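You operate a simulated robot arm through the tools that you are given. There is no shell and no other tool. Be economical: measure what you need, move in short steps, check, and stop when the job is done.

You run a simulated robot arm. Do the job below in one go: nothing can be reset, and whatever is moved stays where it is left.

JOB
Switch the compressor off and drain its tank.
Fine: power lever off, blue lever shut, yellow tank lever open till the tank gauge shows zero, then shut.

Only the result counts: the job must be done as asked and must still hold three seconds after the hand-in. Knocking over, shifting, dropping, spilling or breaking anything else fails it.

ROBOT AND FRAMES
A 7-joint arm with a two-finger gripper, on a carriage that runs on a rail from [-0.002, 1.323] to [0.001, -0.457] (x, y) and turns from -220 to 112 degrees about z. Base frame: it is fixed where the carriage stands at the start and does not move with it; the origin is on the floor, on the carriage's upright axis, x ahead of it, y to its left, z up. Units: m, degrees, N and s.
With the tool pointing down near the work surface it reaches from about 0.36 to 0.78 m from the robot's upright axis, wherever it stands. Its first joint turns from -166.0 to 166.0 degrees. Places, roughly: air compressor [1, -0.6, 0.6]; blue lever [0.8, -0.7, 0.8]; power lever [0.8, -0.5, 0.8]; tank gauge [0.8, -0.5, 1.1]; tank lever [0.7, -0.5, 0.5]. Payload 2.45 kg.
The TCP is the grasp point, 0.023 m short of the fingertips. In the tool frame z runs along the fingers and y along their closing line. The gripper opens to 0.072 m. The gripper's body begins 0.04 m behind the TCP.
Orientation is that of the tool frame in the base frame, as a unit quaternion [w, x, y, z]. With the fingers straight down and closing along the base's y, the tool's x points along the base's -x, its y along +y and its z along -z.

CONTROLS
- The arm moves only by the tool drive_tool. Its argument "series" is a list that holds one entry, the list of rows, each a list of 7 numbers: the turn, a rotation vector about the base's x, y, z in units of 5 degrees (1.0 is 5 degrees), then the shift along the base's x, y, z in units of 40 mm (1.0 is 40 mm), then the finger opening in m, from 0 to 0.072. In form: [[[rx, ry, rz, dx, dy, dz, jaw], ...]]. A call has 1 to 10 rows; each row shifts and turns the commanded pose from where the row before left it. A call with a number of a shift or a turn outside -1 to 1 is refused whole. Rows are played at 5 a second. More than 0.05 m and 8.6 degrees between two rows, or a gripper value outside its range, and nothing of the call is played. Where a pose cannot be reached the arm comes as near as it can. A force on the tool above 50 N (or 10 N above the force at the start of the call, whichever is more), or a blocked arm, ends the call early, and 0.2 s more pass. The fingers move at their own pace (about 0.072 m/s each) and stop on an object; they squeeze with about 28 N. The grip force told is the motor's: it shows also when the fingers shut on nothing. Time passes only in rows, and 0.2 s behind the last, so rows that do not move let the fingers close. The reply holds the time, the measured pose of the TCP, the force on the tool along the base axes, the opening and the grip force, in the units named above and with some noise, with the torque about the TCP (base axes, N m) and any sound that the robot's microphone picked up.
- Cameras (640 x 400 px; columns grow to the right, rows downward): "scene" is now at [0.0045, 0.1181, 1.3012]; the picture's right is [-0.72, -0.69, 0.00], its down [-0.29, 0.30, -0.91] and it looks along [0.63, -0.66, -0.42] (base axes); focal length 247 px, centre (320, 200). "wrist" rides on the gripper at [0.078, 0.017, -0.066] in the tool frame; the picture's right is [-0.22, 0.98, 0.00], its down [-0.56, -0.12, -0.82] and it looks along [-0.80, -0.18, 0.57] (tool axes); focal length 234 px, centre (320, 200).
- camera(camera): a new picture of that camera. No time passes.
- move_column(by): slides the trunk up (or, below 0, down) by that many m; the arm and the scene camera ride with it, the base frame stays. It gives what a move gives, with no picture.
- roll_base(legs): drives the robot by 1 to 6 legs, each [ahead, left, turn to the left] in m, m and degrees, along the robot's own axes; the way and the turn of a leg run together, so that a leg with both is an arc; at most 1.5 m and 180 degrees a leg. The arm and the cameras ride along, it lands a little off, and it stops where it bumps. It keeps to its track: a leg is cut to what the track allows. It gives what a move gives.
- head_to(pan, tilt): turns the head with the scene camera to pan (to the left, within 155 degrees either way) and tilt (down, from -29 to 69), counted from straight ahead of the robot. It gives what a move gives.
- point_at(camera, pixels): for up to 12 pixels [column, row] of the newest picture of that camera ("zoom" is the newest enlarged one), the place [x, y, z] in the base frame of the surface seen there, good to about 0.002 m. No time passes.
- enlarge(camera, box): a new picture of the part [left, top, right, bottom] of that camera's present view, enlarged. No time passes.
- finish_job(): hands the job in; it is judged then, once.

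Keep the steps short. Do not move on a guess: measure, check each grasp and each placing, and mend mistakes. In all there are 80 turns and 52 pictures (those below and enlarged ones count). Leave the gripper open and the arm clear of the work at the hand-in unless told otherwise, and finish with a single line.

The tools are called by a JSON object that holds its "method" and its "body". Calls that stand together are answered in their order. drive_tool: Moves the arm, as the interface text tells. Its arguments: {"type":"object","properties":{"series":{"type":"array"}},"required":["series"]} The other tools are called the same way: move_column (by) slides the trunk up or down; roll_base (legs) drives the base; head_to (pan, tilt) turns the head that bears the scene camera; camera (camera) takes a picture; point_at (camera, pixels) gives the place of the surface under pixels of a picture; enlarge (camera, box) takes an enlarged picture of a part of a camera's view; finish_job () hands the job in.

At the start:

```text
t: 0.0
tcp_pos: [0.461, -0.2551, 1.0823]
ee_rot: [0.0, -0.001, 1.0, 0.0]
contact_force: [-0.5, 1.0, 0.2]
ft_torque: [0.01, 0.01, 0.02]
gripper_width: 0.072
gripper_force: 0.1
trunk travel left (down, up): [-0.275, 0.315]
robot x, y, heading: [0.0006, -0.0023, -0.3]
head pan, tilt: [-46.3, 24.8]
```

scene: 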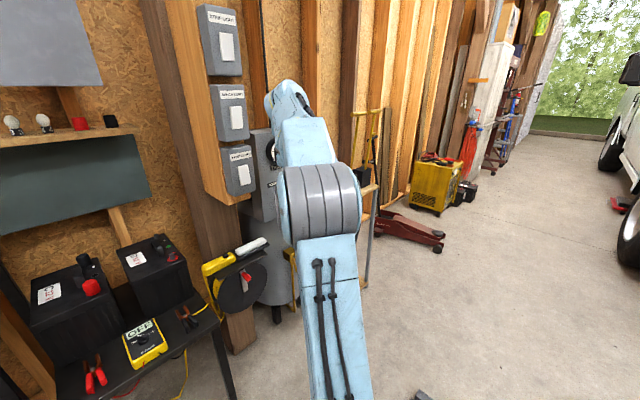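
wrist: 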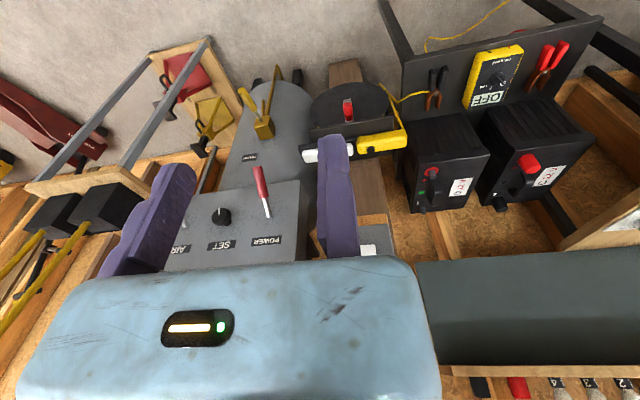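

The wrist picture shows the compressor panel (AIR, SET, POWER) with the tank's yellow lever below it. I'll enlarge that part first.

{"method": "enlarge", "body": {"camera": "wrist", "box": [140, 50, 400, 270]}}

{"method": "point_at", "body": {"camera": "wrist", "pixels": [[258, 172], [267, 214], [222, 216], [185, 215], [185, 195], [264, 125], [244, 92], [274, 70], [250, 157], [290, 200], [275, 245], [258, 75]]}}

```text
1.82 times, centred on (270, 160) of wrist
```

zoom: 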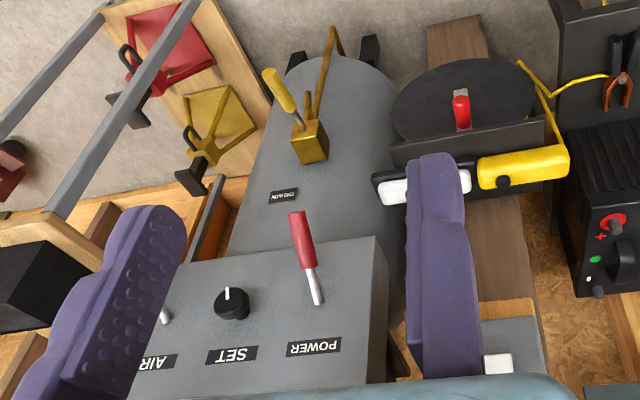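

```text
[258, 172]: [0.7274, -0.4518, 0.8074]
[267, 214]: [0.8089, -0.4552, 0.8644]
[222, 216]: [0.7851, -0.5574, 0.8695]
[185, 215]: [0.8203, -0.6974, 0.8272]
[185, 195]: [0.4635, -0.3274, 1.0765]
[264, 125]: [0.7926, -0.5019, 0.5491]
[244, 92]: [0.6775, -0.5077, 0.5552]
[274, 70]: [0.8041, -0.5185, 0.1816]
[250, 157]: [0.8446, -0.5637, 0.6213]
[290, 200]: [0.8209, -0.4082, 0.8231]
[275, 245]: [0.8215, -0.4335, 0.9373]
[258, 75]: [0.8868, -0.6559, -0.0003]
```

The panel face is at about x 0.82 and the levers stick out toward the robot. I'll drive the carriage right along its rail so the arm no longer blocks the head's view.

{"method": "roll_base", "body": {"legs": [[0, -0.4, 0]]}}

{"method": "head_to", "body": {"pan": -18, "tilt": 25}}

{"method": "camera", "body": {"camera": "scene"}}

{"method": "camera", "body": {"camera": "wrist"}}

```text
t: 2.5
tcp_pos: [0.4621, -0.6536, 1.0827]
ee_rot: [0.0, -0.003, 1.0, 0.0]
contact_force: [0.4, -0.4, -0.9]
ft_torque: [-0.02, -0.01, 0.02]
gripper_width: 0.0719
gripper_force: 0.2
trunk travel left (down, up): [-0.275, 0.315]
robot x, y, heading: [0.0004, -0.4003, 0.2]
head pan, tilt: [-46.3, 24.8]
```

```text
t: 3.4
tcp_pos: [0.4632, -0.6531, 1.0809]
ee_rot: [0.0, -0.002, 1.0, 0.0]
contact_force: [0.0, -0.1, -0.4]
ft_torque: [-0.01, 0.01, 0.02]
gripper_width: 0.0719
gripper_force: 0.1
trunk travel left (down, up): [-0.275, 0.315]
robot x, y, heading: [0.0024, -0.4032, 0.4]
head pan, tilt: [-18.0, 25.0]
```

```text
48 pictures are left
```

scene: 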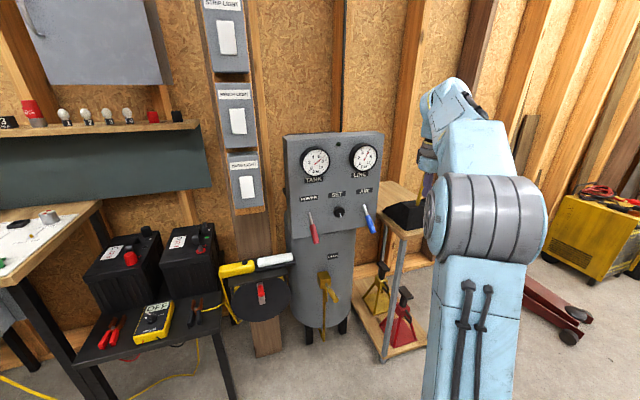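

```text
47 pictures are left
```

wrist: 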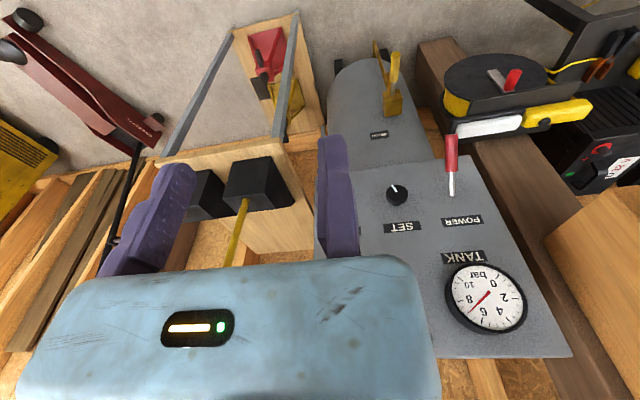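

Good view now. I'll enlarge the panel and the drain lever.

{"method": "enlarge", "body": {"camera": "scene", "box": [270, 120, 400, 270]}}

{"method": "point_at", "body": {"camera": "zoom", "pixels": [[215, 245], [225, 315], [360, 250], [383, 290], [290, 245], [180, 110], [360, 90], [260, 370]]}}

{"method": "enlarge", "body": {"camera": "scene", "box": [280, 245, 380, 345]}}

```text
2.67 times, centred on (335, 195) of scene
```

zoom: 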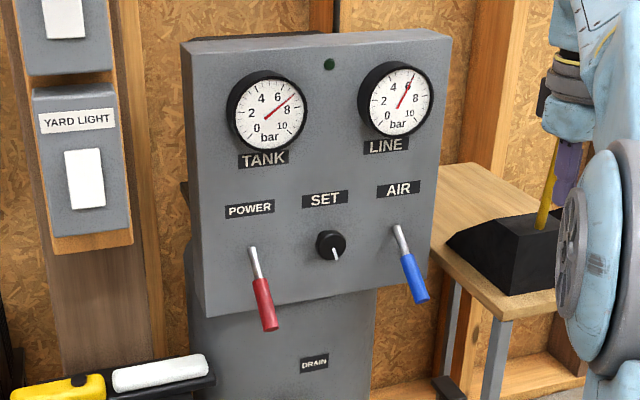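

```text
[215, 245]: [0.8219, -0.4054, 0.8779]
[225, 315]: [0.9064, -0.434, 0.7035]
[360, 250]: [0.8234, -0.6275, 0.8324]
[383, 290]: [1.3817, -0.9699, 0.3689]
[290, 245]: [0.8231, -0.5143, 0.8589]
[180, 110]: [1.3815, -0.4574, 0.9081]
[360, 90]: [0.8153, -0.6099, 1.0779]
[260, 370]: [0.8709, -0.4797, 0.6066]
```

```text
4.00 times, centred on (330, 295) of scene
```

zoom: 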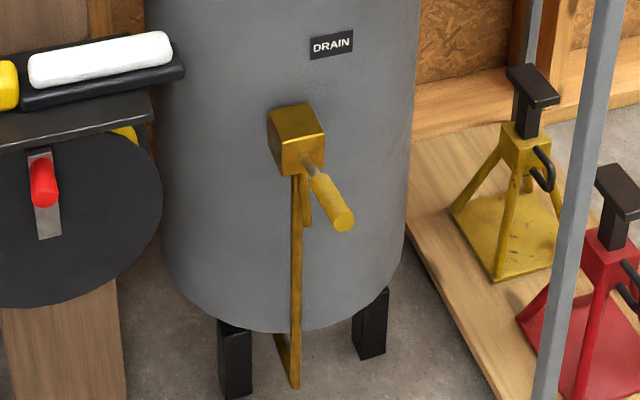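

Both panel levers hang down and toward the robot, the tank gauge reads about 8 bar, and there is a dark lamp on top. I'll measure the handles.

{"method": "enlarge", "body": {"camera": "scene", "box": [295, 180, 385, 250]}}

{"method": "point_at", "body": {"camera": "zoom", "pixels": [[100, 235], [110, 285], [125, 330], [140, 410], [462, 190], [475, 240], [490, 290], [510, 340], [300, 240], [320, 120]]}}

{"method": "enlarge", "body": {"camera": "wrist", "box": [340, 20, 540, 340]}}

```text
5.71 times, centred on (340, 215) of scene
```

zoom: 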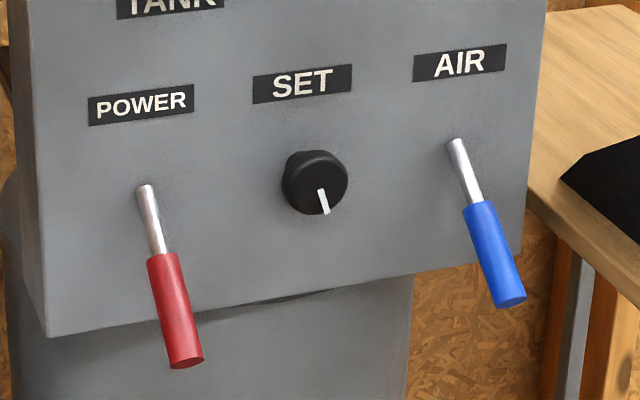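

```text
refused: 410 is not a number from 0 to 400
```

```text
1.25 times, centred on (440, 180) of wrist
```

zoom: 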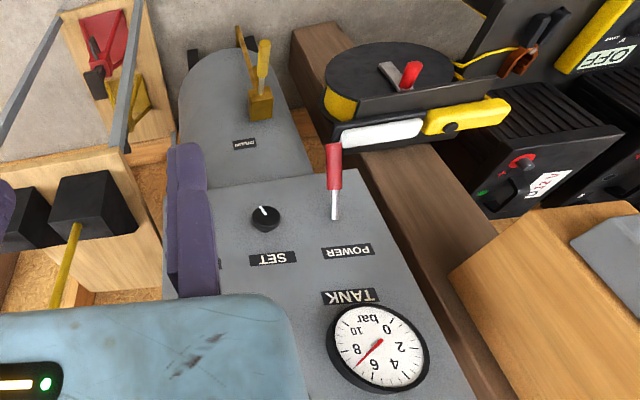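

Zoom is now the wrist view, so I'll measure the handles with pixels of the full scene picture.

{"method": "point_at", "body": {"camera": "scene", "pixels": [[309, 214], [311, 221], [313, 229], [316, 242], [364, 206], [368, 220], [372, 230], [335, 299], [331, 293], [326, 285], [323, 280], [324, 325]]}}

```text
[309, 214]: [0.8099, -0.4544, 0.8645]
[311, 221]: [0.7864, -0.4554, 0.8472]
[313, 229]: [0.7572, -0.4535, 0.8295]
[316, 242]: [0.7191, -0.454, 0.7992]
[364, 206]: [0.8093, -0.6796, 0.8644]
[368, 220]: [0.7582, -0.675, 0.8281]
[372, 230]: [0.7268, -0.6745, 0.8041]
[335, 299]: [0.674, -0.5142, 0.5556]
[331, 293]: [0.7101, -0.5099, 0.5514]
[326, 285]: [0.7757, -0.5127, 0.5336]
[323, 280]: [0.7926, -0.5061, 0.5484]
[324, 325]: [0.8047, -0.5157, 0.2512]
```

The red and blue levers pivot at the panel (x≈0.82, z≈0.87) and hang about 36° below level; their ends are at x≈0.715. I'll turn the tool to point forward with the jaws closed, and bring it in front of and below the red lever.

{"method": "drive_tool", "body": {"series": [[[0, -1, 0, 0.19, 0.275, -0.3, 0], [0, -1, 0, 0.19, 0.275, -0.3, 0], [0, -1, 0, 0.19, 0.275, -0.3, 0], [0, -1, 0, 0.19, 0.275, -0.3, 0], [0, -1, 0, 0.19, 0.275, -0.3, 0], [0, -1, 0, 0.19, 0.275, -0.3, 0], [0, -1, 0, 0.19, 0.275, -0.3, 0], [0, -1, 0, 0.19, 0.275, -0.3, 0], [0, -1, 0, 0.19, 0.275, -0.3, 0]]]}}

{"method": "drive_tool", "body": {"series": [[[0, -1, 0, 0.15, 0.275, -0.6, 0], [0, -1, 0, 0.15, 0.275, -0.6, 0], [0, -1, 0, 0.15, 0.275, -0.6, 0], [0, -1, 0, 0.15, 0.275, -0.6, 0], [0, -1, 0, 0.15, 0.275, -0.6, 0], [0, -1, 0, 0.15, 0.275, -0.6, 0], [0, -1, 0, 0.15, 0.275, -0.6, 0], [0, -1, 0, 0.15, 0.275, -0.6, 0], [0, -1, 0, 0.15, 0.275, -0.6, 0]]]}}

{"method": "camera", "body": {"camera": "scene"}}

{"method": "camera", "body": {"camera": "wrist"}}

```text
t: 5.4
tcp_pos: [0.5302, -0.554, 0.9739]
ee_rot: [0.383, -0.002, 0.924, -0.001]
contact_force: [-0.7, -0.1, 0.8]
ft_torque: [-0.01, -0.03, 0.03]
gripper_width: 0.0
gripper_force: 27.2
trunk travel left (down, up): [-0.275, 0.315]
robot x, y, heading: [-0.0025, -0.3969, 0.4]
head pan, tilt: [-18.0, 25.0]
```

```text
t: 7.4
tcp_pos: [0.5841, -0.4568, 0.7593]
ee_rot: [0.708, -0.001, 0.707, -0.002]
contact_force: [0.0, -0.4, 1.0]
ft_torque: [0.01, -0.01, 0.01]
gripper_width: 0.0002
gripper_force: 27.7
trunk travel left (down, up): [-0.275, 0.315]
robot x, y, heading: [0.0022, -0.402, 0.2]
head pan, tilt: [-18.0, 25.0]
```

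```text
42 pictures are left
```

scene: 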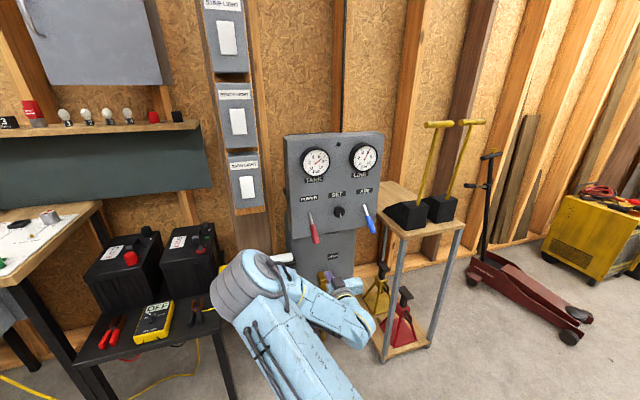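

```text
41 pictures are left
```

wrist: 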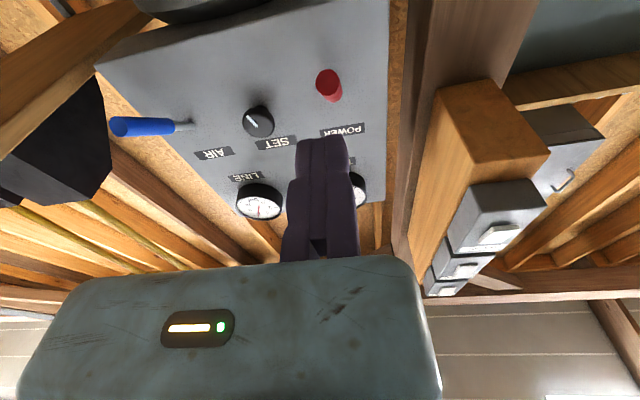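

The tool points forward below the red lever with a clear view. I'll move 0.133 m forward, then lift slowly against the lever.

{"method": "drive_tool", "body": {"series": [[[0, 0, 0, 0.83, 0, 0, 0], [0, 0, 0, 0.83, 0, 0, 0], [0, 0, 0, 0.83, 0, 0, 0], [0, 0, 0, 0.83, 0, 0, 0], [0, 0, 0, 0, 0, 0, 0]]]}}

{"method": "drive_tool", "body": {"series": [[[0, 0, 0, 0, 0, 0.5, 0], [0, 0, 0, 0, 0, 0.5, 0], [0, 0, 0, 0, 0, 0.5, 0], [0, 0, 0, 0, 0, 0.5, 0]]]}}

{"method": "camera", "body": {"camera": "scene"}}

```text
t: 8.6
tcp_pos: [0.7191, -0.4556, 0.7575]
ee_rot: [0.707, -0.001, 0.707, -0.003]
contact_force: [0.6, -0.4, -0.1]
ft_torque: [0.0, 0.0, -0.01]
gripper_width: 0.0003
gripper_force: 27.9
trunk travel left (down, up): [-0.275, 0.315]
robot x, y, heading: [0.0028, -0.4006, 0.5]
head pan, tilt: [-18.0, 25.0]
```

```text
t: 9.6
tcp_pos: [0.7168, -0.4551, 0.8376]
ee_rot: [0.708, -0.001, 0.707, -0.002]
contact_force: [-0.1, -0.9, 0.3]
ft_torque: [-0.01, -0.03, -0.01]
gripper_width: 0.0
gripper_force: 28.6
trunk travel left (down, up): [-0.275, 0.315]
robot x, y, heading: [0.0005, -0.3966, 0.4]
head pan, tilt: [-18.0, 25.0]
```

```text
40 pictures are left
```

scene: 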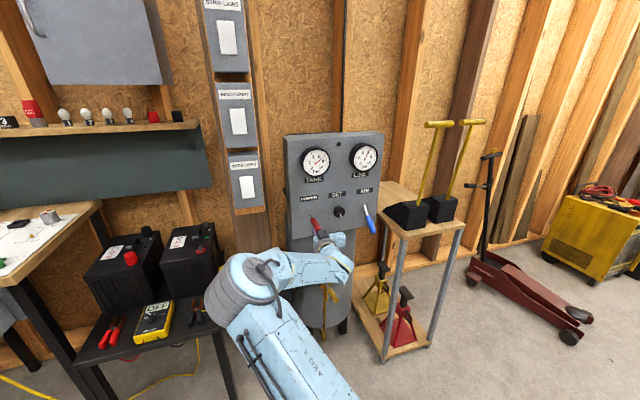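

The red lever is lifting easily (tool at z≈0.838). I'll keep lifting.

{"method": "drive_tool", "body": {"series": [[[0, 0, 0, 0, 0, 0.5, 0], [0, 0, 0, 0, 0, 0.5, 0], [0, 0, 0, 0, 0, 0.5, 0], [0, 0, 0, 0, 0, 0.5, 0]]]}}

{"method": "enlarge", "body": {"camera": "scene", "box": [270, 120, 400, 270]}}

```text
t: 10.3
tcp_pos: [0.7151, -0.4548, 0.8644]
ee_rot: [0.694, -0.003, 0.72, -0.005]
contact_force: [-7.4, 1.0, -13.9]
ft_torque: [0.03, 0.25, 0.09]
gripper_width: 0.006
gripper_force: 28.4
trunk travel left (down, up): [-0.275, 0.315]
robot x, y, heading: [0.0036, -0.4007, 0.5]
head pan, tilt: [-18.0, 25.0]
stopped in row 3: the force on the tool passed its limit (the readings are from after the stop); the commanded pose is now the measured one
```

```text
2.67 times, centred on (335, 195) of scene
```

zoom: 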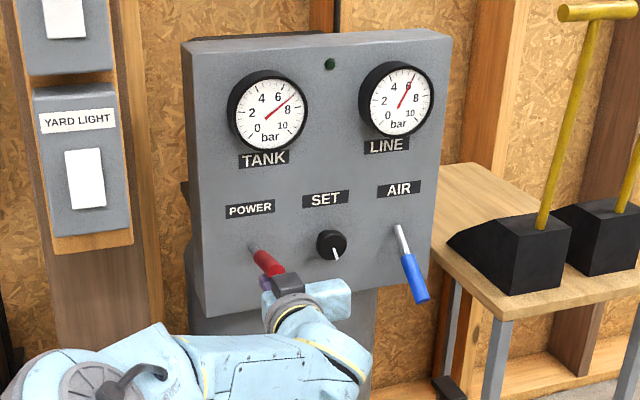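

The push was stopped, and the fingers were spread by 6 mm. I'll look with the wrist camera to see whether it is a stop or the lever catching on the gripper.

{"method": "camera", "body": {"camera": "wrist"}}

{"method": "enlarge", "body": {"camera": "scene", "box": [290, 195, 350, 245]}}

```text
38 pictures are left
```

wrist: 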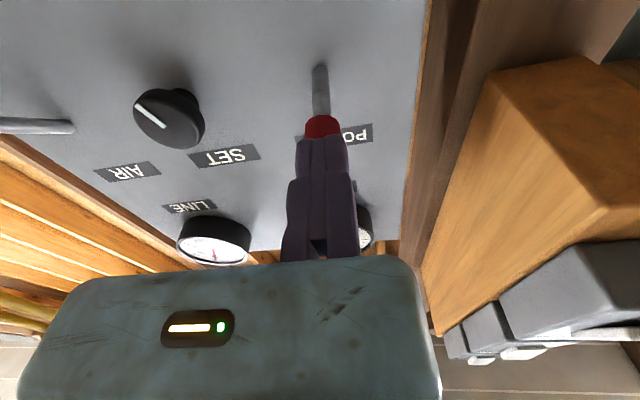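

```text
8.00 times, centred on (320, 220) of scene
```

zoom: 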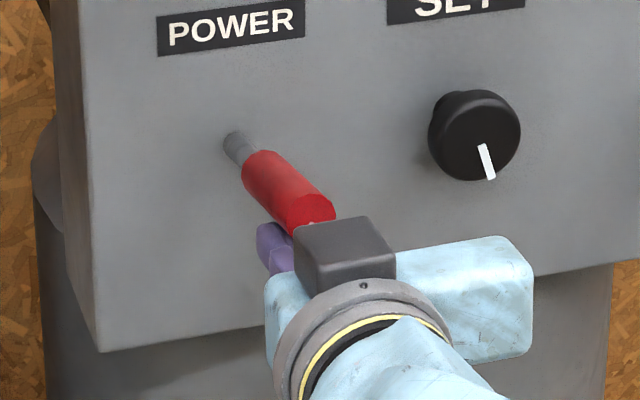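

The lever's end is jammed against the gripper's dark housing. I'll drop a little, back out 27 mm, level the tool again, and lift with only the fingertips under the handle.

{"method": "drive_tool", "body": {"series": [[[0, 0, 0, 0, 0, -0.4, 0], [0, 0, 0, -0.65, 0, 0, 0], [0, -0.4, 0, 0, 0, 0, 0], [0, 0, 0, 0, 0, 0, 0]]]}}

{"method": "enlarge", "body": {"camera": "scene", "box": [270, 120, 400, 270]}}

```text
t: 11.3
tcp_pos: [0.6891, -0.4564, 0.8518]
ee_rot: [0.709, -0.002, 0.706, -0.005]
contact_force: [0.2, 0.4, 0.5]
ft_torque: [0.02, -0.01, 0.03]
gripper_width: 0.0
gripper_force: 28.1
trunk travel left (down, up): [-0.275, 0.315]
robot x, y, heading: [0.0026, -0.4046, 0.3]
head pan, tilt: [-18.0, 25.0]
```

```text
2.67 times, centred on (335, 195) of scene
```

zoom: 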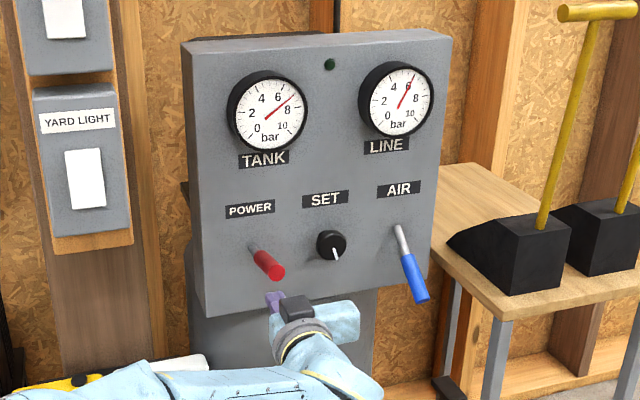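

The lever stays where it is left. I'll lift further with the fingertips.

{"method": "drive_tool", "body": {"series": [[[0, 0, 0, 0, 0, 0.4, 0], [0, 0, 0, 0, 0, 0.4, 0], [0, 0, 0, 0, 0, 0.4, 0], [0, 0, 0, 0, 0, 0.4, 0], [0, 0, 0, 0, 0, 0.4, 0]]]}}

{"method": "enlarge", "body": {"camera": "scene", "box": [270, 120, 400, 270]}}

```text
t: 11.9
tcp_pos: [0.6878, -0.4555, 0.8683]
ee_rot: [0.696, -0.003, 0.718, -0.008]
contact_force: [-2.8, -0.1, -12.7]
ft_torque: [-0.02, 0.27, -0.05]
gripper_width: 0.0061
gripper_force: 28.7
trunk travel left (down, up): [-0.275, 0.315]
robot x, y, heading: [0.0006, -0.4033, 0.4]
head pan, tilt: [-18.0, 25.0]
stopped in row 3: the force on the tool passed its limit (the readings are from after the stop); the commanded pose is now the measured one
```

```text
2.67 times, centred on (335, 195) of scene
```

zoom: 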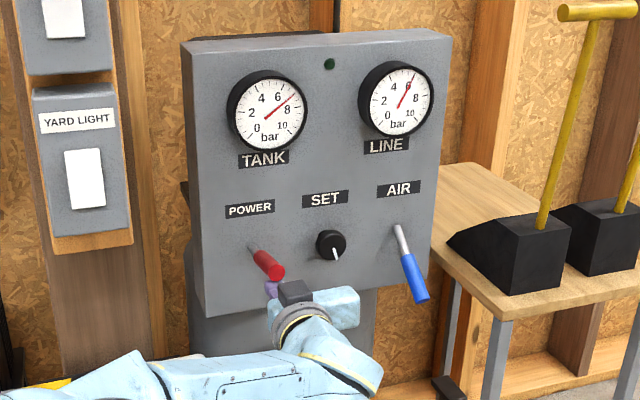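

It stopped again at nearly the same height, so this may be the lever's real end stop. I'll measure the lever now.

{"method": "drive_tool", "body": {"series": [[[0, 0, 0, 0, 0, -0.4, 0], [0, -0.4, 0, -0.4, 0, -0.4, 0], [0, 0, 0, -0.5, 0, 0, 0], [0, 0, 0, 0, 0, 0, 0]]]}}

{"method": "enlarge", "body": {"camera": "scene", "box": [290, 195, 350, 245]}}

{"method": "point_at", "body": {"camera": "zoom", "pixels": [[232, 140], [260, 165], [285, 185], [305, 205], [318, 212], [345, 60], [170, 140]]}}

```text
t: 12.9
tcp_pos: [0.652, -0.4541, 0.8405]
ee_rot: [0.711, -0.001, 0.703, -0.008]
contact_force: [-0.4, -0.7, 0.2]
ft_torque: [0.03, -0.02, 0.04]
gripper_width: 0.0
gripper_force: 28.3
trunk travel left (down, up): [-0.275, 0.315]
robot x, y, heading: [0.0004, -0.4022, 0.0]
head pan, tilt: [-18.0, 25.0]
```

```text
8.00 times, centred on (320, 220) of scene
```

zoom: 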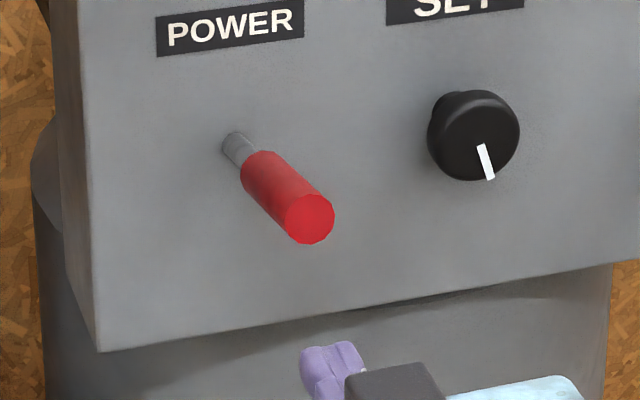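

```text
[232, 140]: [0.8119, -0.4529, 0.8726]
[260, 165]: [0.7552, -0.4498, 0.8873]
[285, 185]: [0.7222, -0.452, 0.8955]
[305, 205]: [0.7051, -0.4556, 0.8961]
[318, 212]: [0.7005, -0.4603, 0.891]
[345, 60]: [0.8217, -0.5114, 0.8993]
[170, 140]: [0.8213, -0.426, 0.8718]
```

The red lever now sits about 8° above level and holds. I'll check the lamp and gauges, and look at the blue lever's start angle up close.

{"method": "enlarge", "body": {"camera": "scene", "box": [300, 130, 380, 180]}}

```text
8.00 times, centred on (340, 155) of scene
```

zoom: 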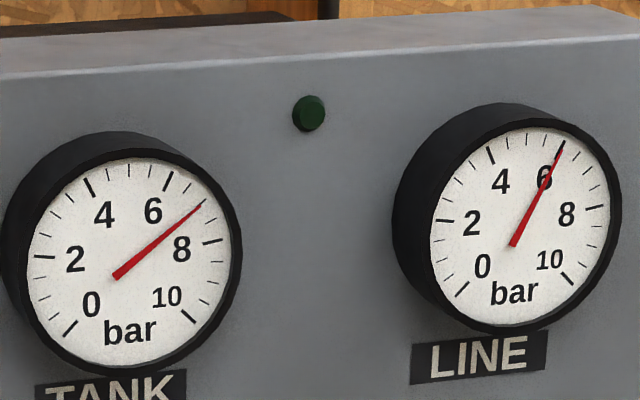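

The lamp is dark, tank is at 7 bar, line at 6. To learn whether the start angle is an end stop, I'll press down gently on the blue lever, which is at that same angle. First I back off and move above the blue lever.

{"method": "drive_tool", "body": {"series": [[[0, 0, 0, -1, 0, 0, 0], [0, 0, 0, 0, -1, 0.2, 0], [0, 0, 0, 0, -1, 0.2, 0], [0, 0, 0, 0, -1, 0.2, 0], [0, 0, 0, 0, -1, 0.2, 0], [0, 0, 0, 0, -1, 0.2, 0], [0, 0, 0, 0, -0.55, 0.1, 0], [0, 0, 0, 0.8, 0, 0, 0], [0, 0, 0, 0.8, 0, 0, 0], [0, 0, 0, 0.8, 0, 0, 0]]]}}

{"method": "drive_tool", "body": {"series": [[[0, 0, 0, 0, 0, -0.25, 0], [0, 0, 0, 0, 0, -0.25, 0], [0, 0, 0, 0, 0, -0.25, 0], [0, 0, 0, 0, 0, -0.25, 0], [0, 0, 0, 0, 0, -0.25, 0], [0, 0, 0, 0, 0, -0.25, 0]]]}}

{"method": "camera", "body": {"camera": "scene"}}

```text
t: 15.2
tcp_pos: [0.7061, -0.6766, 0.8852]
ee_rot: [0.711, -0.001, 0.703, -0.008]
contact_force: [-0.4, -0.2, 0.1]
ft_torque: [0.01, 0.03, 0.02]
gripper_width: 0.0
gripper_force: 28.2
trunk travel left (down, up): [-0.275, 0.315]
robot x, y, heading: [-0.003, -0.4035, 0.3]
head pan, tilt: [-18.0, 25.0]
```

```text
t: 16.6
tcp_pos: [0.7083, -0.6771, 0.8236]
ee_rot: [0.711, -0.002, 0.703, -0.008]
contact_force: [0.5, 0.5, 1.0]
ft_torque: [0.0, -0.01, -0.01]
gripper_width: 0.0
gripper_force: 28.5
trunk travel left (down, up): [-0.275, 0.315]
robot x, y, heading: [0.0005, -0.4025, 0.5]
head pan, tilt: [-18.0, 25.0]
```

```text
32 pictures are left
```

scene: 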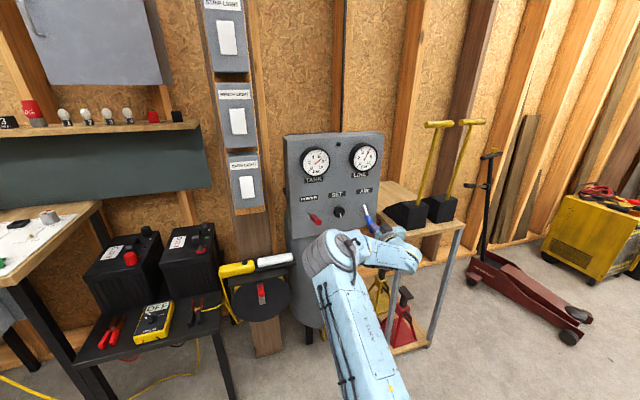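

Contact is just about to begin. I'll press down a bit more in small rows.

{"method": "drive_tool", "body": {"series": [[[0, 0, 0, 0, 0, -0.15, 0], [0, 0, 0, 0, 0, -0.15, 0], [0, 0, 0, 0, 0, -0.15, 0], [0, 0, 0, 0, 0, -0.15, 0]]]}}

{"method": "enlarge", "body": {"camera": "scene", "box": [320, 180, 410, 260]}}

```text
t: 17.5
tcp_pos: [0.7073, -0.678, 0.8153]
ee_rot: [0.721, -0.002, 0.692, -0.008]
contact_force: [-22.2, 9.2, 18.1]
ft_torque: [0.21, -0.33, -0.01]
gripper_width: 0.0
gripper_force: 28.9
trunk travel left (down, up): [-0.275, 0.315]
robot x, y, heading: [0.0013, -0.4029, 0.3]
head pan, tilt: [-18.0, 25.0]
stopped in row 4: the force on the tool passed its limit (the readings are from after the stop); the commanded pose is now the measured one
```

```text
5.00 times, centred on (365, 220) of scene
```

zoom: 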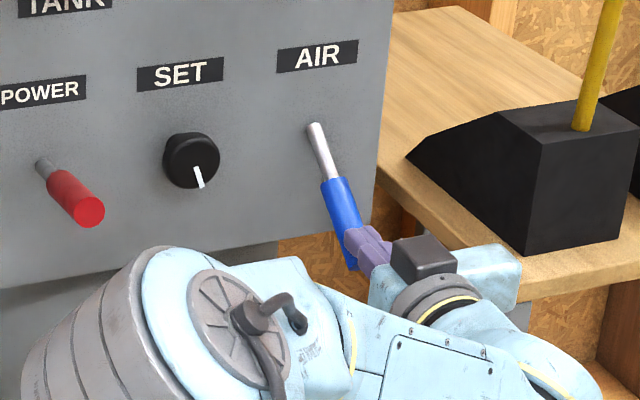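

The blue lever doesn't move down: it sits on its lower stop, so the travel is about 45° and the upper stop is "off/shut". Now I go under the blue lever.

{"method": "drive_tool", "body": {"series": [[[0, 0, 0, 0, 0, 0.5, 0], [0, 0.47, 0, -0.8, 0, 0, 0], [0, 0, 0, -0.8, 0, 0, 0], [0, 0, 0, -0.8, 0, -0.5, 0], [0, 0, 0, 0, 0, -0.95, 0], [0, 0, 0, 0, 0, -0.6, 0], [0, 0, 0, 0.8, 0, 0, 0], [0, 0, 0, 0.8, 0, 0, 0], [0, 0, 0, 0.9, 0, 0, 0], [0, 0, 0, 0, 0, 0, 0]]]}}

{"method": "drive_tool", "body": {"series": [[[0, 0, 0, 0, 0, 0.45, 0], [0, 0, 0, 0, 0, 0.45, 0], [0, 0, 0, 0, 0, 0.45, 0], [0, 0, 0, 0, 0, 0.45, 0], [0, 0, 0, -0.6, 0, 0, 0], [0, 0, 0, 0, 0, 0, 0]]]}}

{"method": "drive_tool", "body": {"series": [[[0, 0, 0, 0, 0, 0.25, 0], [0, 0, 0, 0, 0, 0.25, 0], [0, 0, 0, 0, 0, 0.25, 0], [0, 0, 0, 0, 0, 0.25, 0], [0, 0, 0, 0, 0, 0.25, 0], [0, 0, 0, 0, 0, 0.25, 0]]]}}

{"method": "enlarge", "body": {"camera": "scene", "box": [270, 120, 400, 270]}}

```text
t: 19.7
tcp_pos: [0.7141, -0.6769, 0.7479]
ee_rot: [0.704, -0.002, 0.71, -0.007]
contact_force: [-0.4, 0.1, 0.2]
ft_torque: [-0.02, -0.02, -0.03]
gripper_width: 0.0001
gripper_force: 28.4
trunk travel left (down, up): [-0.275, 0.315]
robot x, y, heading: [0.0016, -0.4006, 0.1]
head pan, tilt: [-18.0, 25.0]
```

```text
t: 21.1
tcp_pos: [0.6902, -0.6778, 0.8207]
ee_rot: [0.703, -0.004, 0.711, -0.007]
contact_force: [0.7, -0.3, -0.1]
ft_torque: [0.02, 0.0, 0.03]
gripper_width: 0.0
gripper_force: 28.2
trunk travel left (down, up): [-0.275, 0.315]
robot x, y, heading: [0.0039, -0.4007, 0.1]
head pan, tilt: [-18.0, 25.0]
```

```text
t: 22.5
tcp_pos: [0.69, -0.6766, 0.8696]
ee_rot: [0.696, -0.002, 0.718, -0.007]
contact_force: [-11.6, 6.9, -41.6]
ft_torque: [0.03, 0.97, 0.03]
gripper_width: 0.0001
gripper_force: 27.9
trunk travel left (down, up): [-0.275, 0.315]
robot x, y, heading: [0.0021, -0.4016, 0.2]
head pan, tilt: [-18.0, 25.0]
```

```text
2.67 times, centred on (335, 195) of scene
```

zoom: 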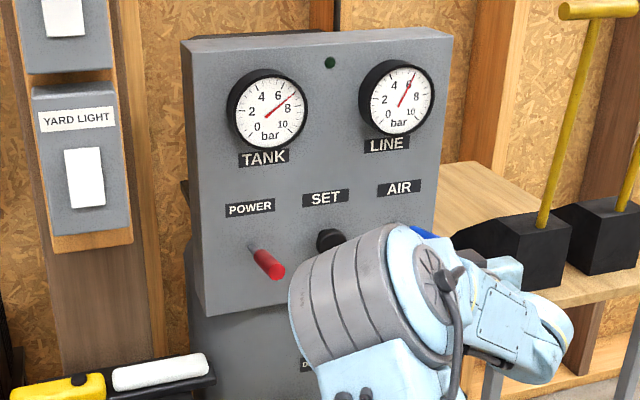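

Blue reached its stop at 42 N. I'll drop off it, back away, and check both levers and the yellow one.

{"method": "drive_tool", "body": {"series": [[[0, 0, 0, 0, 0, -0.5, 0], [0, 0, 0, -0.8, 0, -0.3, 0], [0, 0, 0, -0.8, 0, 0, 0], [0, 0, 0, -0.8, 0, 0, 0], [0, 0, 0, -0.8, -0.5, 0, 0], [0, 0, 0, 0, 0, 0, 0]]]}}

{"method": "camera", "body": {"camera": "scene"}}

{"method": "enlarge", "body": {"camera": "scene", "box": [290, 185, 390, 250]}}

```text
t: 23.9
tcp_pos: [0.561, -0.6983, 0.8476]
ee_rot: [0.703, -0.002, 0.711, -0.008]
contact_force: [1.6, 0.4, 0.8]
ft_torque: [-0.01, 0.01, -0.03]
gripper_width: 0.0
gripper_force: 28.6
trunk travel left (down, up): [-0.275, 0.315]
robot x, y, heading: [-0.0004, -0.4007, 0.3]
head pan, tilt: [-18.0, 25.0]
```

```text
29 pictures are left
```

scene: 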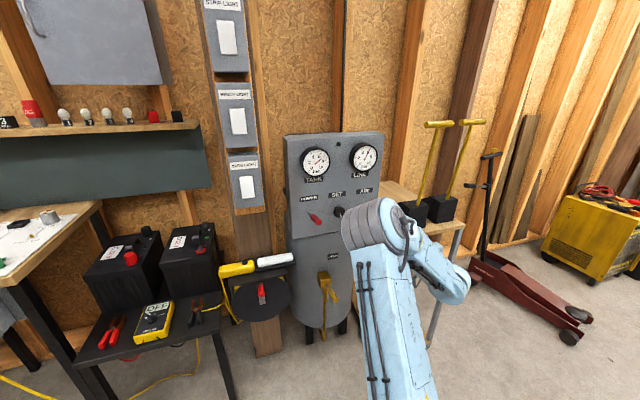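

```text
6.15 times, centred on (340, 218) of scene
```

zoom: 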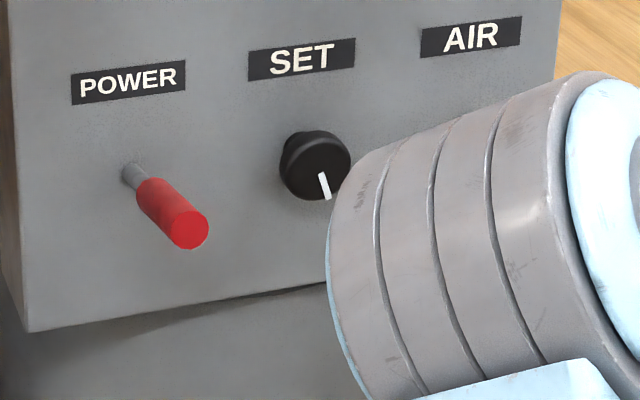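

The arm hides blue for the moment; red is at its stop. I'll enlarge the yellow lever and measure it.

{"method": "enlarge", "body": {"camera": "scene", "box": [305, 265, 350, 310]}}

{"method": "point_at", "body": {"camera": "zoom", "pixels": [[307, 225], [318, 245], [330, 265], [345, 285], [365, 315], [385, 345], [270, 150], [310, 185], [260, 280], [225, 130]]}}

```text
8.89 times, centred on (328, 288) of scene
```

zoom: 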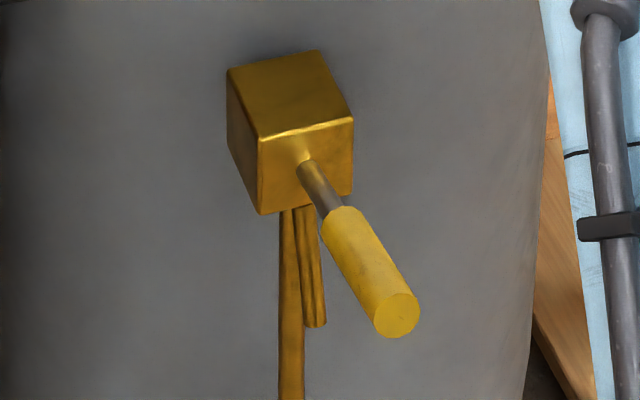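

```text
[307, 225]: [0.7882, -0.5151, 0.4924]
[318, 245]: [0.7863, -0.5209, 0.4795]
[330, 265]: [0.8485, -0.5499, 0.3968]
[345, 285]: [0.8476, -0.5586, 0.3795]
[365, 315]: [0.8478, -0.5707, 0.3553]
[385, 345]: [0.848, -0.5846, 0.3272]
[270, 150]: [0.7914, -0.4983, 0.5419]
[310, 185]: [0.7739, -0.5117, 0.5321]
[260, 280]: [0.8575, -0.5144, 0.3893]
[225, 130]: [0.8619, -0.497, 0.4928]
```

My pixels missed the handle; measuring on the handle itself now.

{"method": "point_at", "body": {"camera": "zoom", "pixels": [[305, 165], [318, 185], [330, 200], [345, 225], [360, 250], [375, 275], [385, 292], [397, 315], [340, 245], [380, 240], [400, 270], [325, 140]]}}

```text
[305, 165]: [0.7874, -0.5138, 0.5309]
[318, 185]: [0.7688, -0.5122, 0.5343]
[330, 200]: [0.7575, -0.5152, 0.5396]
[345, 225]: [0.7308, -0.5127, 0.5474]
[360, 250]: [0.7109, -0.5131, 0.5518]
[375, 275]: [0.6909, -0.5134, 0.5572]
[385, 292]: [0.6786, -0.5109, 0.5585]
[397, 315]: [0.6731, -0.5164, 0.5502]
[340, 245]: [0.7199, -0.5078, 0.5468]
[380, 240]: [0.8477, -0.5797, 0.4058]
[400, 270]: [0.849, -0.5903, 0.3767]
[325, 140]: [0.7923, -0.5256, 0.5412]
```

The yellow handle points about 12° up, the same angle as the shut position of the others, so it opens by pushing down. I'll check the neighbouring objects' positions on the left before lowering the arm.

{"method": "point_at", "body": {"camera": "scene", "pixels": [[218, 330], [200, 290], [262, 291], [288, 262], [155, 315], [235, 390], [288, 300]]}}

{"method": "drive_tool", "body": {"series": [[[0, 0, 0, 0, 0.8, -0.7, 0], [0, 0, 0, 0, 0.8, -0.7, 0], [0, 0, 0, 0, 0.8, -0.7, 0], [0, 0, 0, 0, 0.8, -0.7, 0], [0, 0, 0, 0, 0.8, -0.7, 0], [0, 0, 0, 0, 0.6, -0.7, 0], [0, 0, 0, 0, 0, -0.7, 0], [0, 0, 0, 0, 0, -0.7, 0]]]}}

{"method": "camera", "body": {"camera": "scene"}}

{"method": "camera", "body": {"camera": "wrist"}}

```text
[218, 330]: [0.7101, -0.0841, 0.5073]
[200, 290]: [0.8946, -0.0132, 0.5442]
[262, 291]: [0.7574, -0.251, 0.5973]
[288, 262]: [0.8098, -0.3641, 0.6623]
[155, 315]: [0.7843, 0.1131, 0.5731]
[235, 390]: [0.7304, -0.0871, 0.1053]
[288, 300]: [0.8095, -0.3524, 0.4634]
```

```text
t: 25.7
tcp_pos: [0.5625, -0.5138, 0.6238]
ee_rot: [0.704, -0.002, 0.71, -0.007]
contact_force: [0.0, -0.6, -0.2]
ft_torque: [-0.02, -0.03, -0.02]
gripper_width: 0.0002
gripper_force: 28.3
trunk travel left (down, up): [-0.275, 0.315]
robot x, y, heading: [-0.0002, -0.3995, 0.0]
head pan, tilt: [-18.0, 25.0]
```

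```text
26 pictures are left
```

scene: 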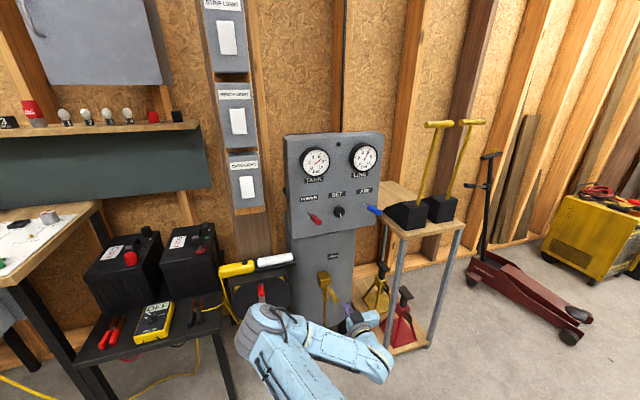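

```text
25 pictures are left
```

wrist: 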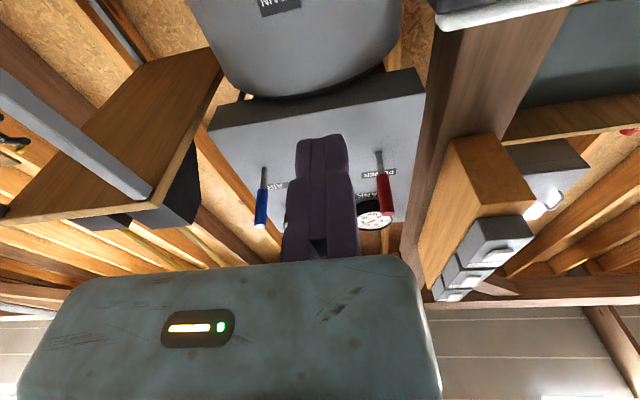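

Red and blue are both up at their stops and both gauges are in view. Now I go forward above the yellow handle, then press down.

{"method": "drive_tool", "body": {"series": [[[0, 0, 0, 0.8, 0, 0, 0], [0, 0, 0, 0.8, 0, 0, 0], [0, 0, 0, 0.8, 0, 0, 0], [0, 0, 0, 0.8, 0, 0, 0], [0, 0, 0, 0, 0, -0.6, 0], [0, 0, 0, 0, 0, -0.5, 0], [0, 0, 0, 0, 0, 0, 0]]]}}

{"method": "drive_tool", "body": {"series": [[[0, 0, 0, 0, 0, -0.3, 0], [0, 0, 0, 0, 0, -0.3, 0], [0, 0, 0, 0, 0, -0.3, 0], [0, 0, 0, 0, 0, -0.3, 0], [0, 0, 0, 0, 0, -0.3, 0], [0, 0, 0, 0, 0, -0.3, 0], [0, 0, 0, 0, 0, -0.3, 0], [0, 0, 0, 0, 0, -0.3, 0]]]}}

{"method": "camera", "body": {"camera": "scene"}}

```text
t: 27.3
tcp_pos: [0.6887, -0.5136, 0.5779]
ee_rot: [0.703, -0.002, 0.711, -0.008]
contact_force: [0.6, 1.1, -0.9]
ft_torque: [-0.01, -0.02, -0.01]
gripper_width: 0.0001
gripper_force: 28.4
trunk travel left (down, up): [-0.275, 0.315]
robot x, y, heading: [-0.0006, -0.3987, 0.0]
head pan, tilt: [-18.0, 25.0]
```

```text
t: 29.1
tcp_pos: [0.6894, -0.5137, 0.4872]
ee_rot: [0.706, -0.001, 0.709, -0.007]
contact_force: [-4.3, 2.3, 12.7]
ft_torque: [-0.03, -0.27, 0.02]
gripper_width: 0.0061
gripper_force: 28.4
trunk travel left (down, up): [-0.275, 0.315]
robot x, y, heading: [0.0004, -0.4022, 0.4]
head pan, tilt: [-18.0, 25.0]
```

```text
24 pictures are left
```

scene: 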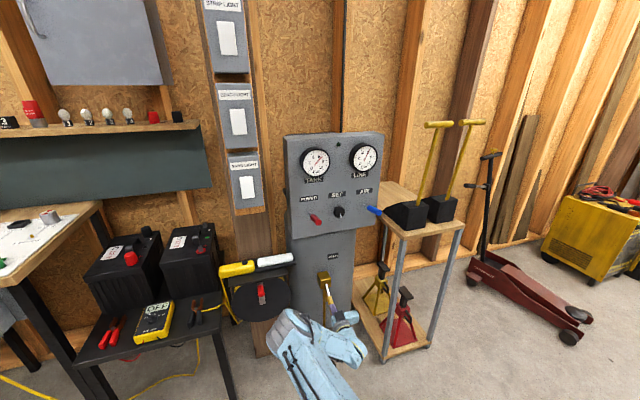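

The lever has gone down and the force is starting to rise at z≈0.487. I'll press a little further and look at the gauges.

{"method": "drive_tool", "body": {"series": [[[0, 0, 0, 0, 0, -0.15, 0], [0, 0, 0, 0, 0, -0.15, 0], [0, 0, 0, 0, 0, 0, 0], [0, 0, 0, 0, 0, 0, 0], [0, 0, 0, 0, 0, 0, 0], [0, 0, 0, 0, 0, 0, 0]]]}}

{"method": "enlarge", "body": {"camera": "scene", "box": [295, 130, 385, 190]}}

{"method": "enlarge", "body": {"camera": "scene", "box": [300, 260, 360, 340]}}

```text
t: 29.6
tcp_pos: [0.6897, -0.5148, 0.4866]
ee_rot: [0.711, 0.0, 0.703, -0.01]
contact_force: [-38.8, 9.7, 26.7]
ft_torque: [0.11, -0.33, 0.07]
gripper_width: 0.0059
gripper_force: 28.2
trunk travel left (down, up): [-0.275, 0.315]
robot x, y, heading: [0.0048, -0.3994, 0.4]
head pan, tilt: [-18.0, 25.0]
stopped in row 2: the force on the tool passed its limit (the readings are from after the stop); the commanded pose is now the measured one
```

```text
6.67 times, centred on (340, 160) of scene
```

zoom: 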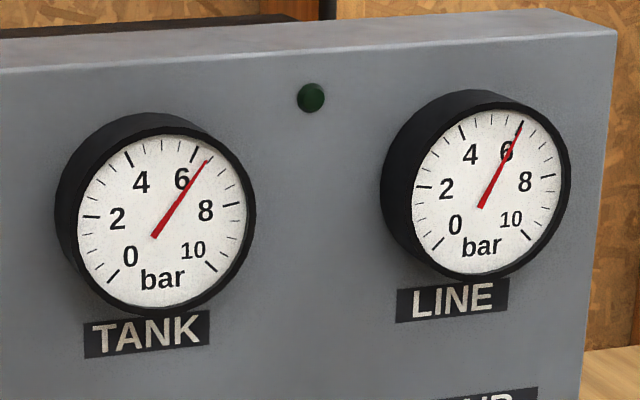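

```text
5.00 times, centred on (330, 300) of scene
```

zoom: 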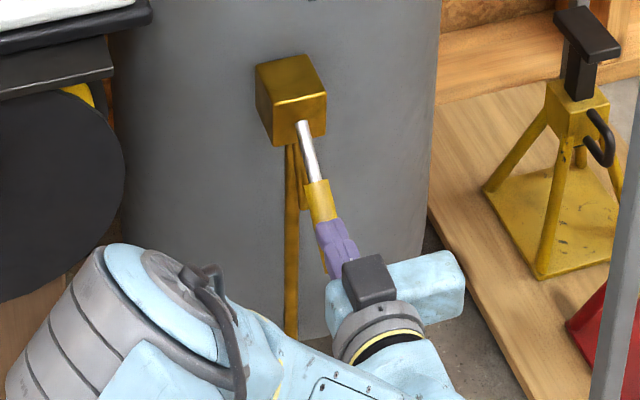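

The tank is falling (about 6.4 bar) while the line holds, and red and blue stay put. I'll lift off the lever, back away, and move below it while the tank drains.

{"method": "drive_tool", "body": {"series": [[[0, 0, 0, 0, 0, 0.6, 0], [0, 0.15, 0, -0.8, 0, 0, 0], [0, 0, 0, -0.8, 0, 0, 0], [0, 0, 0, -0.8, 0, 0, 0], [0, 0, 0, -0.6, 0, 0, 0], [0, 0, 0, 0, 0, -0.9, 0], [0, 0, 0, 0, 0, -0.9, 0], [0, 0, 0, 0, 0, -0.9, 0], [0, 0, 0, 0, 0, 0, 0], [0, 0, 0, 0, 0, 0, 0]]]}}

{"method": "camera", "body": {"camera": "scene"}}

{"method": "enlarge", "body": {"camera": "scene", "box": [295, 130, 385, 190]}}

```text
t: 31.8
tcp_pos: [0.5702, -0.5299, 0.4158]
ee_rot: [0.7, -0.002, 0.714, 0.0]
contact_force: [0.4, 0.2, 0.4]
ft_torque: [-0.01, 0.0, -0.01]
gripper_width: 0.0
gripper_force: 28.6
out of reach, approached as far as the arm can: row 7, 8
trunk travel left (down, up): [-0.275, 0.315]
robot x, y, heading: [0.0001, -0.4005, 0.3]
head pan, tilt: [-18.0, 25.0]
```

```text
21 pictures are left
```

scene: 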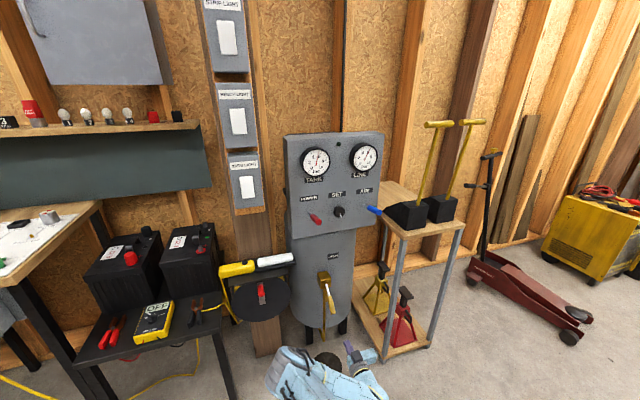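

```text
6.67 times, centred on (340, 160) of scene
```

zoom: 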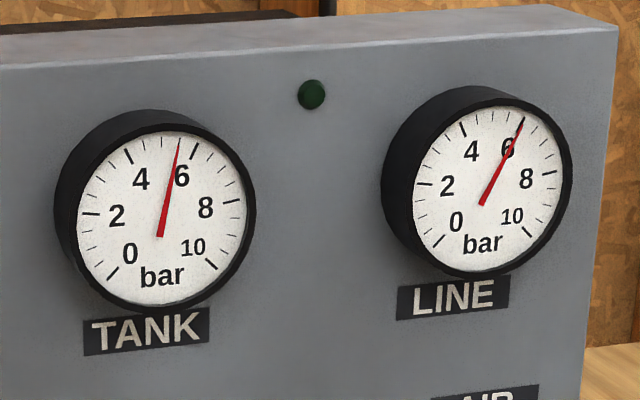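

The tank is at about 5.6 bar, lamp off, line steady. The arm reached its lower limit, so I'll lower the trunk 0.12 m, which also passes time, and re-level the tool below the lever.

{"method": "move_column", "body": {"by": -0.12}}

{"method": "drive_tool", "body": {"series": [[[0, 0, 0, 0, 0, 0.8, 0], [0, 0, 0, 0, 0.4, 0.8, 0], [0, 0, 0, 0, 0, 0.8, 0], [0, 0, 0, 0, 0, 0, 0], [0, 0, 0, 0, 0, 0, 0], [0, 0, 0, 0, 0, 0, 0], [0, 0, 0, 0, 0, 0, 0], [0, 0, 0, 0, 0, 0, 0], [0, 0, 0, 0, 0, 0, 0], [0, 0, 0, 0, 0, 0, 0]]]}}

{"method": "camera", "body": {"camera": "scene"}}

```text
t: 33.3
tcp_pos: [0.5706, -0.5301, 0.2967]
ee_rot: [0.701, -0.002, 0.713, 0.0]
contact_force: [-0.5, 0.0, -0.9]
ft_torque: [-0.02, -0.01, 0.01]
gripper_width: 0.0003
gripper_force: 28.3
trunk travel left (down, up): [-0.155, 0.435]
robot x, y, heading: [-0.0007, -0.4019, -0.0]
head pan, tilt: [-18.0, 25.0]
```

```text
t: 35.5
tcp_pos: [0.5715, -0.5134, 0.3924]
ee_rot: [0.7, -0.002, 0.714, -0.001]
contact_force: [-0.5, 0.6, -0.4]
ft_torque: [-0.02, -0.04, 0.02]
gripper_width: 0.0002
gripper_force: 28.3
trunk travel left (down, up): [-0.155, 0.435]
robot x, y, heading: [0.0027, -0.4021, 0.4]
head pan, tilt: [-18.0, 25.0]
```

```text
19 pictures are left
```

scene: 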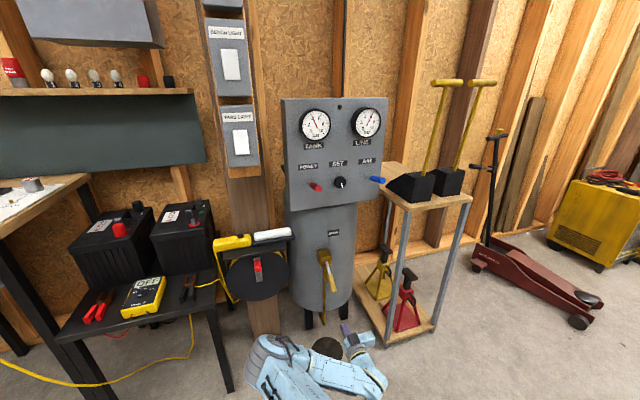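

Now I wait for the tank to empty, staying still below and in front of the yellow lever.

{"method": "drive_tool", "body": {"series": [[[0, 0, 0, 0, 0, 0, 0], [0, 0, 0, 0, 0, 0, 0], [0, 0, 0, 0, 0, 0, 0], [0, 0, 0, 0, 0, 0, 0], [0, 0, 0, 0, 0, 0, 0], [0, 0, 0, 0, 0, 0, 0], [0, 0, 0, 0, 0, 0, 0], [0, 0, 0, 0, 0, 0, 0], [0, 0, 0, 0, 0, 0, 0], [0, 0, 0, 0, 0, 0, 0]]]}}

{"method": "drive_tool", "body": {"series": [[[0, 0, 0, 0, 0, 0, 0], [0, 0, 0, 0, 0, 0, 0], [0, 0, 0, 0, 0, 0, 0], [0, 0, 0, 0, 0, 0, 0], [0, 0, 0, 0, 0, 0, 0], [0, 0, 0, 0, 0, 0, 0], [0, 0, 0, 0, 0, 0, 0], [0, 0, 0, 0, 0, 0, 0], [0, 0, 0, 0, 0, 0, 0], [0, 0, 0, 0, 0, 0, 0]]]}}

{"method": "drive_tool", "body": {"series": [[[0, 0, 0, 0, 0, 0, 0], [0, 0, 0, 0, 0, 0, 0], [0, 0, 0, 0, 0, 0, 0], [0, 0, 0, 0, 0, 0, 0], [0, 0, 0, 0, 0, 0, 0], [0, 0, 0, 0, 0, 0, 0], [0, 0, 0, 0, 0, 0, 0], [0, 0, 0, 0, 0, 0, 0], [0, 0, 0, 0, 0, 0, 0], [0, 0, 0, 0, 0, 0, 0]]]}}

{"method": "drive_tool", "body": {"series": [[[0, 0, 0, 0, 0, 0, 0], [0, 0, 0, 0, 0, 0, 0], [0, 0, 0, 0, 0, 0, 0], [0, 0, 0, 0, 0, 0, 0], [0, 0, 0, 0, 0, 0, 0], [0, 0, 0, 0, 0, 0, 0], [0, 0, 0, 0, 0, 0, 0], [0, 0, 0, 0, 0, 0, 0], [0, 0, 0, 0, 0, 0, 0], [0, 0, 0, 0, 0, 0, 0]]]}}

{"method": "enlarge", "body": {"camera": "scene", "box": [280, 95, 400, 215]}}

```text
t: 37.7
tcp_pos: [0.5708, -0.5129, 0.3935]
ee_rot: [0.7, -0.002, 0.714, 0.0]
contact_force: [-0.4, -0.4, -0.7]
ft_torque: [-0.01, -0.01, 0.01]
gripper_width: 0.0
gripper_force: 28.7
trunk travel left (down, up): [-0.155, 0.435]
robot x, y, heading: [0.003, -0.4007, 0.3]
head pan, tilt: [-18.0, 25.0]
```

```text
t: 39.9
tcp_pos: [0.571, -0.5123, 0.3935]
ee_rot: [0.701, -0.001, 0.713, -0.001]
contact_force: [-0.3, -0.3, -0.8]
ft_torque: [-0.01, 0.04, 0.03]
gripper_width: 0.0
gripper_force: 28.7
trunk travel left (down, up): [-0.155, 0.435]
robot x, y, heading: [0.0027, -0.4007, 0.3]
head pan, tilt: [-18.0, 25.0]
```

```text
t: 42.1
tcp_pos: [0.5708, -0.5133, 0.3934]
ee_rot: [0.7, -0.002, 0.714, -0.001]
contact_force: [-0.1, -0.7, 0.2]
ft_torque: [0.02, 0.01, -0.01]
gripper_width: 0.0
gripper_force: 28.0
trunk travel left (down, up): [-0.155, 0.435]
robot x, y, heading: [0.0008, -0.4009, 0.4]
head pan, tilt: [-18.0, 25.0]
```

```text
t: 44.3
tcp_pos: [0.5703, -0.5144, 0.3937]
ee_rot: [0.7, -0.002, 0.714, -0.001]
contact_force: [1.1, 0.4, 0.4]
ft_torque: [-0.01, -0.02, -0.04]
gripper_width: 0.0
gripper_force: 27.4
trunk travel left (down, up): [-0.155, 0.435]
robot x, y, heading: [0.0003, -0.4029, 0.3]
head pan, tilt: [-18.0, 25.0]
```

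```text
3.33 times, centred on (340, 155) of scene
```

zoom: 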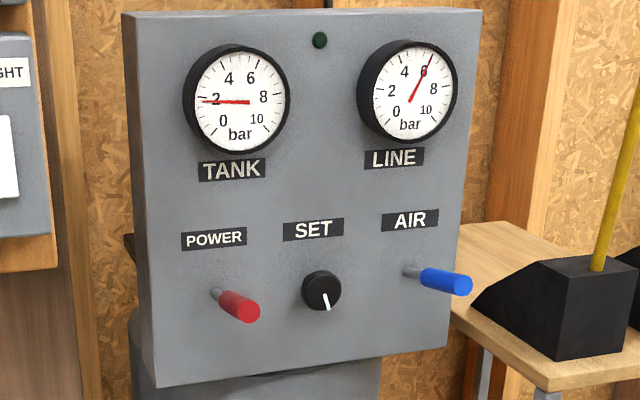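

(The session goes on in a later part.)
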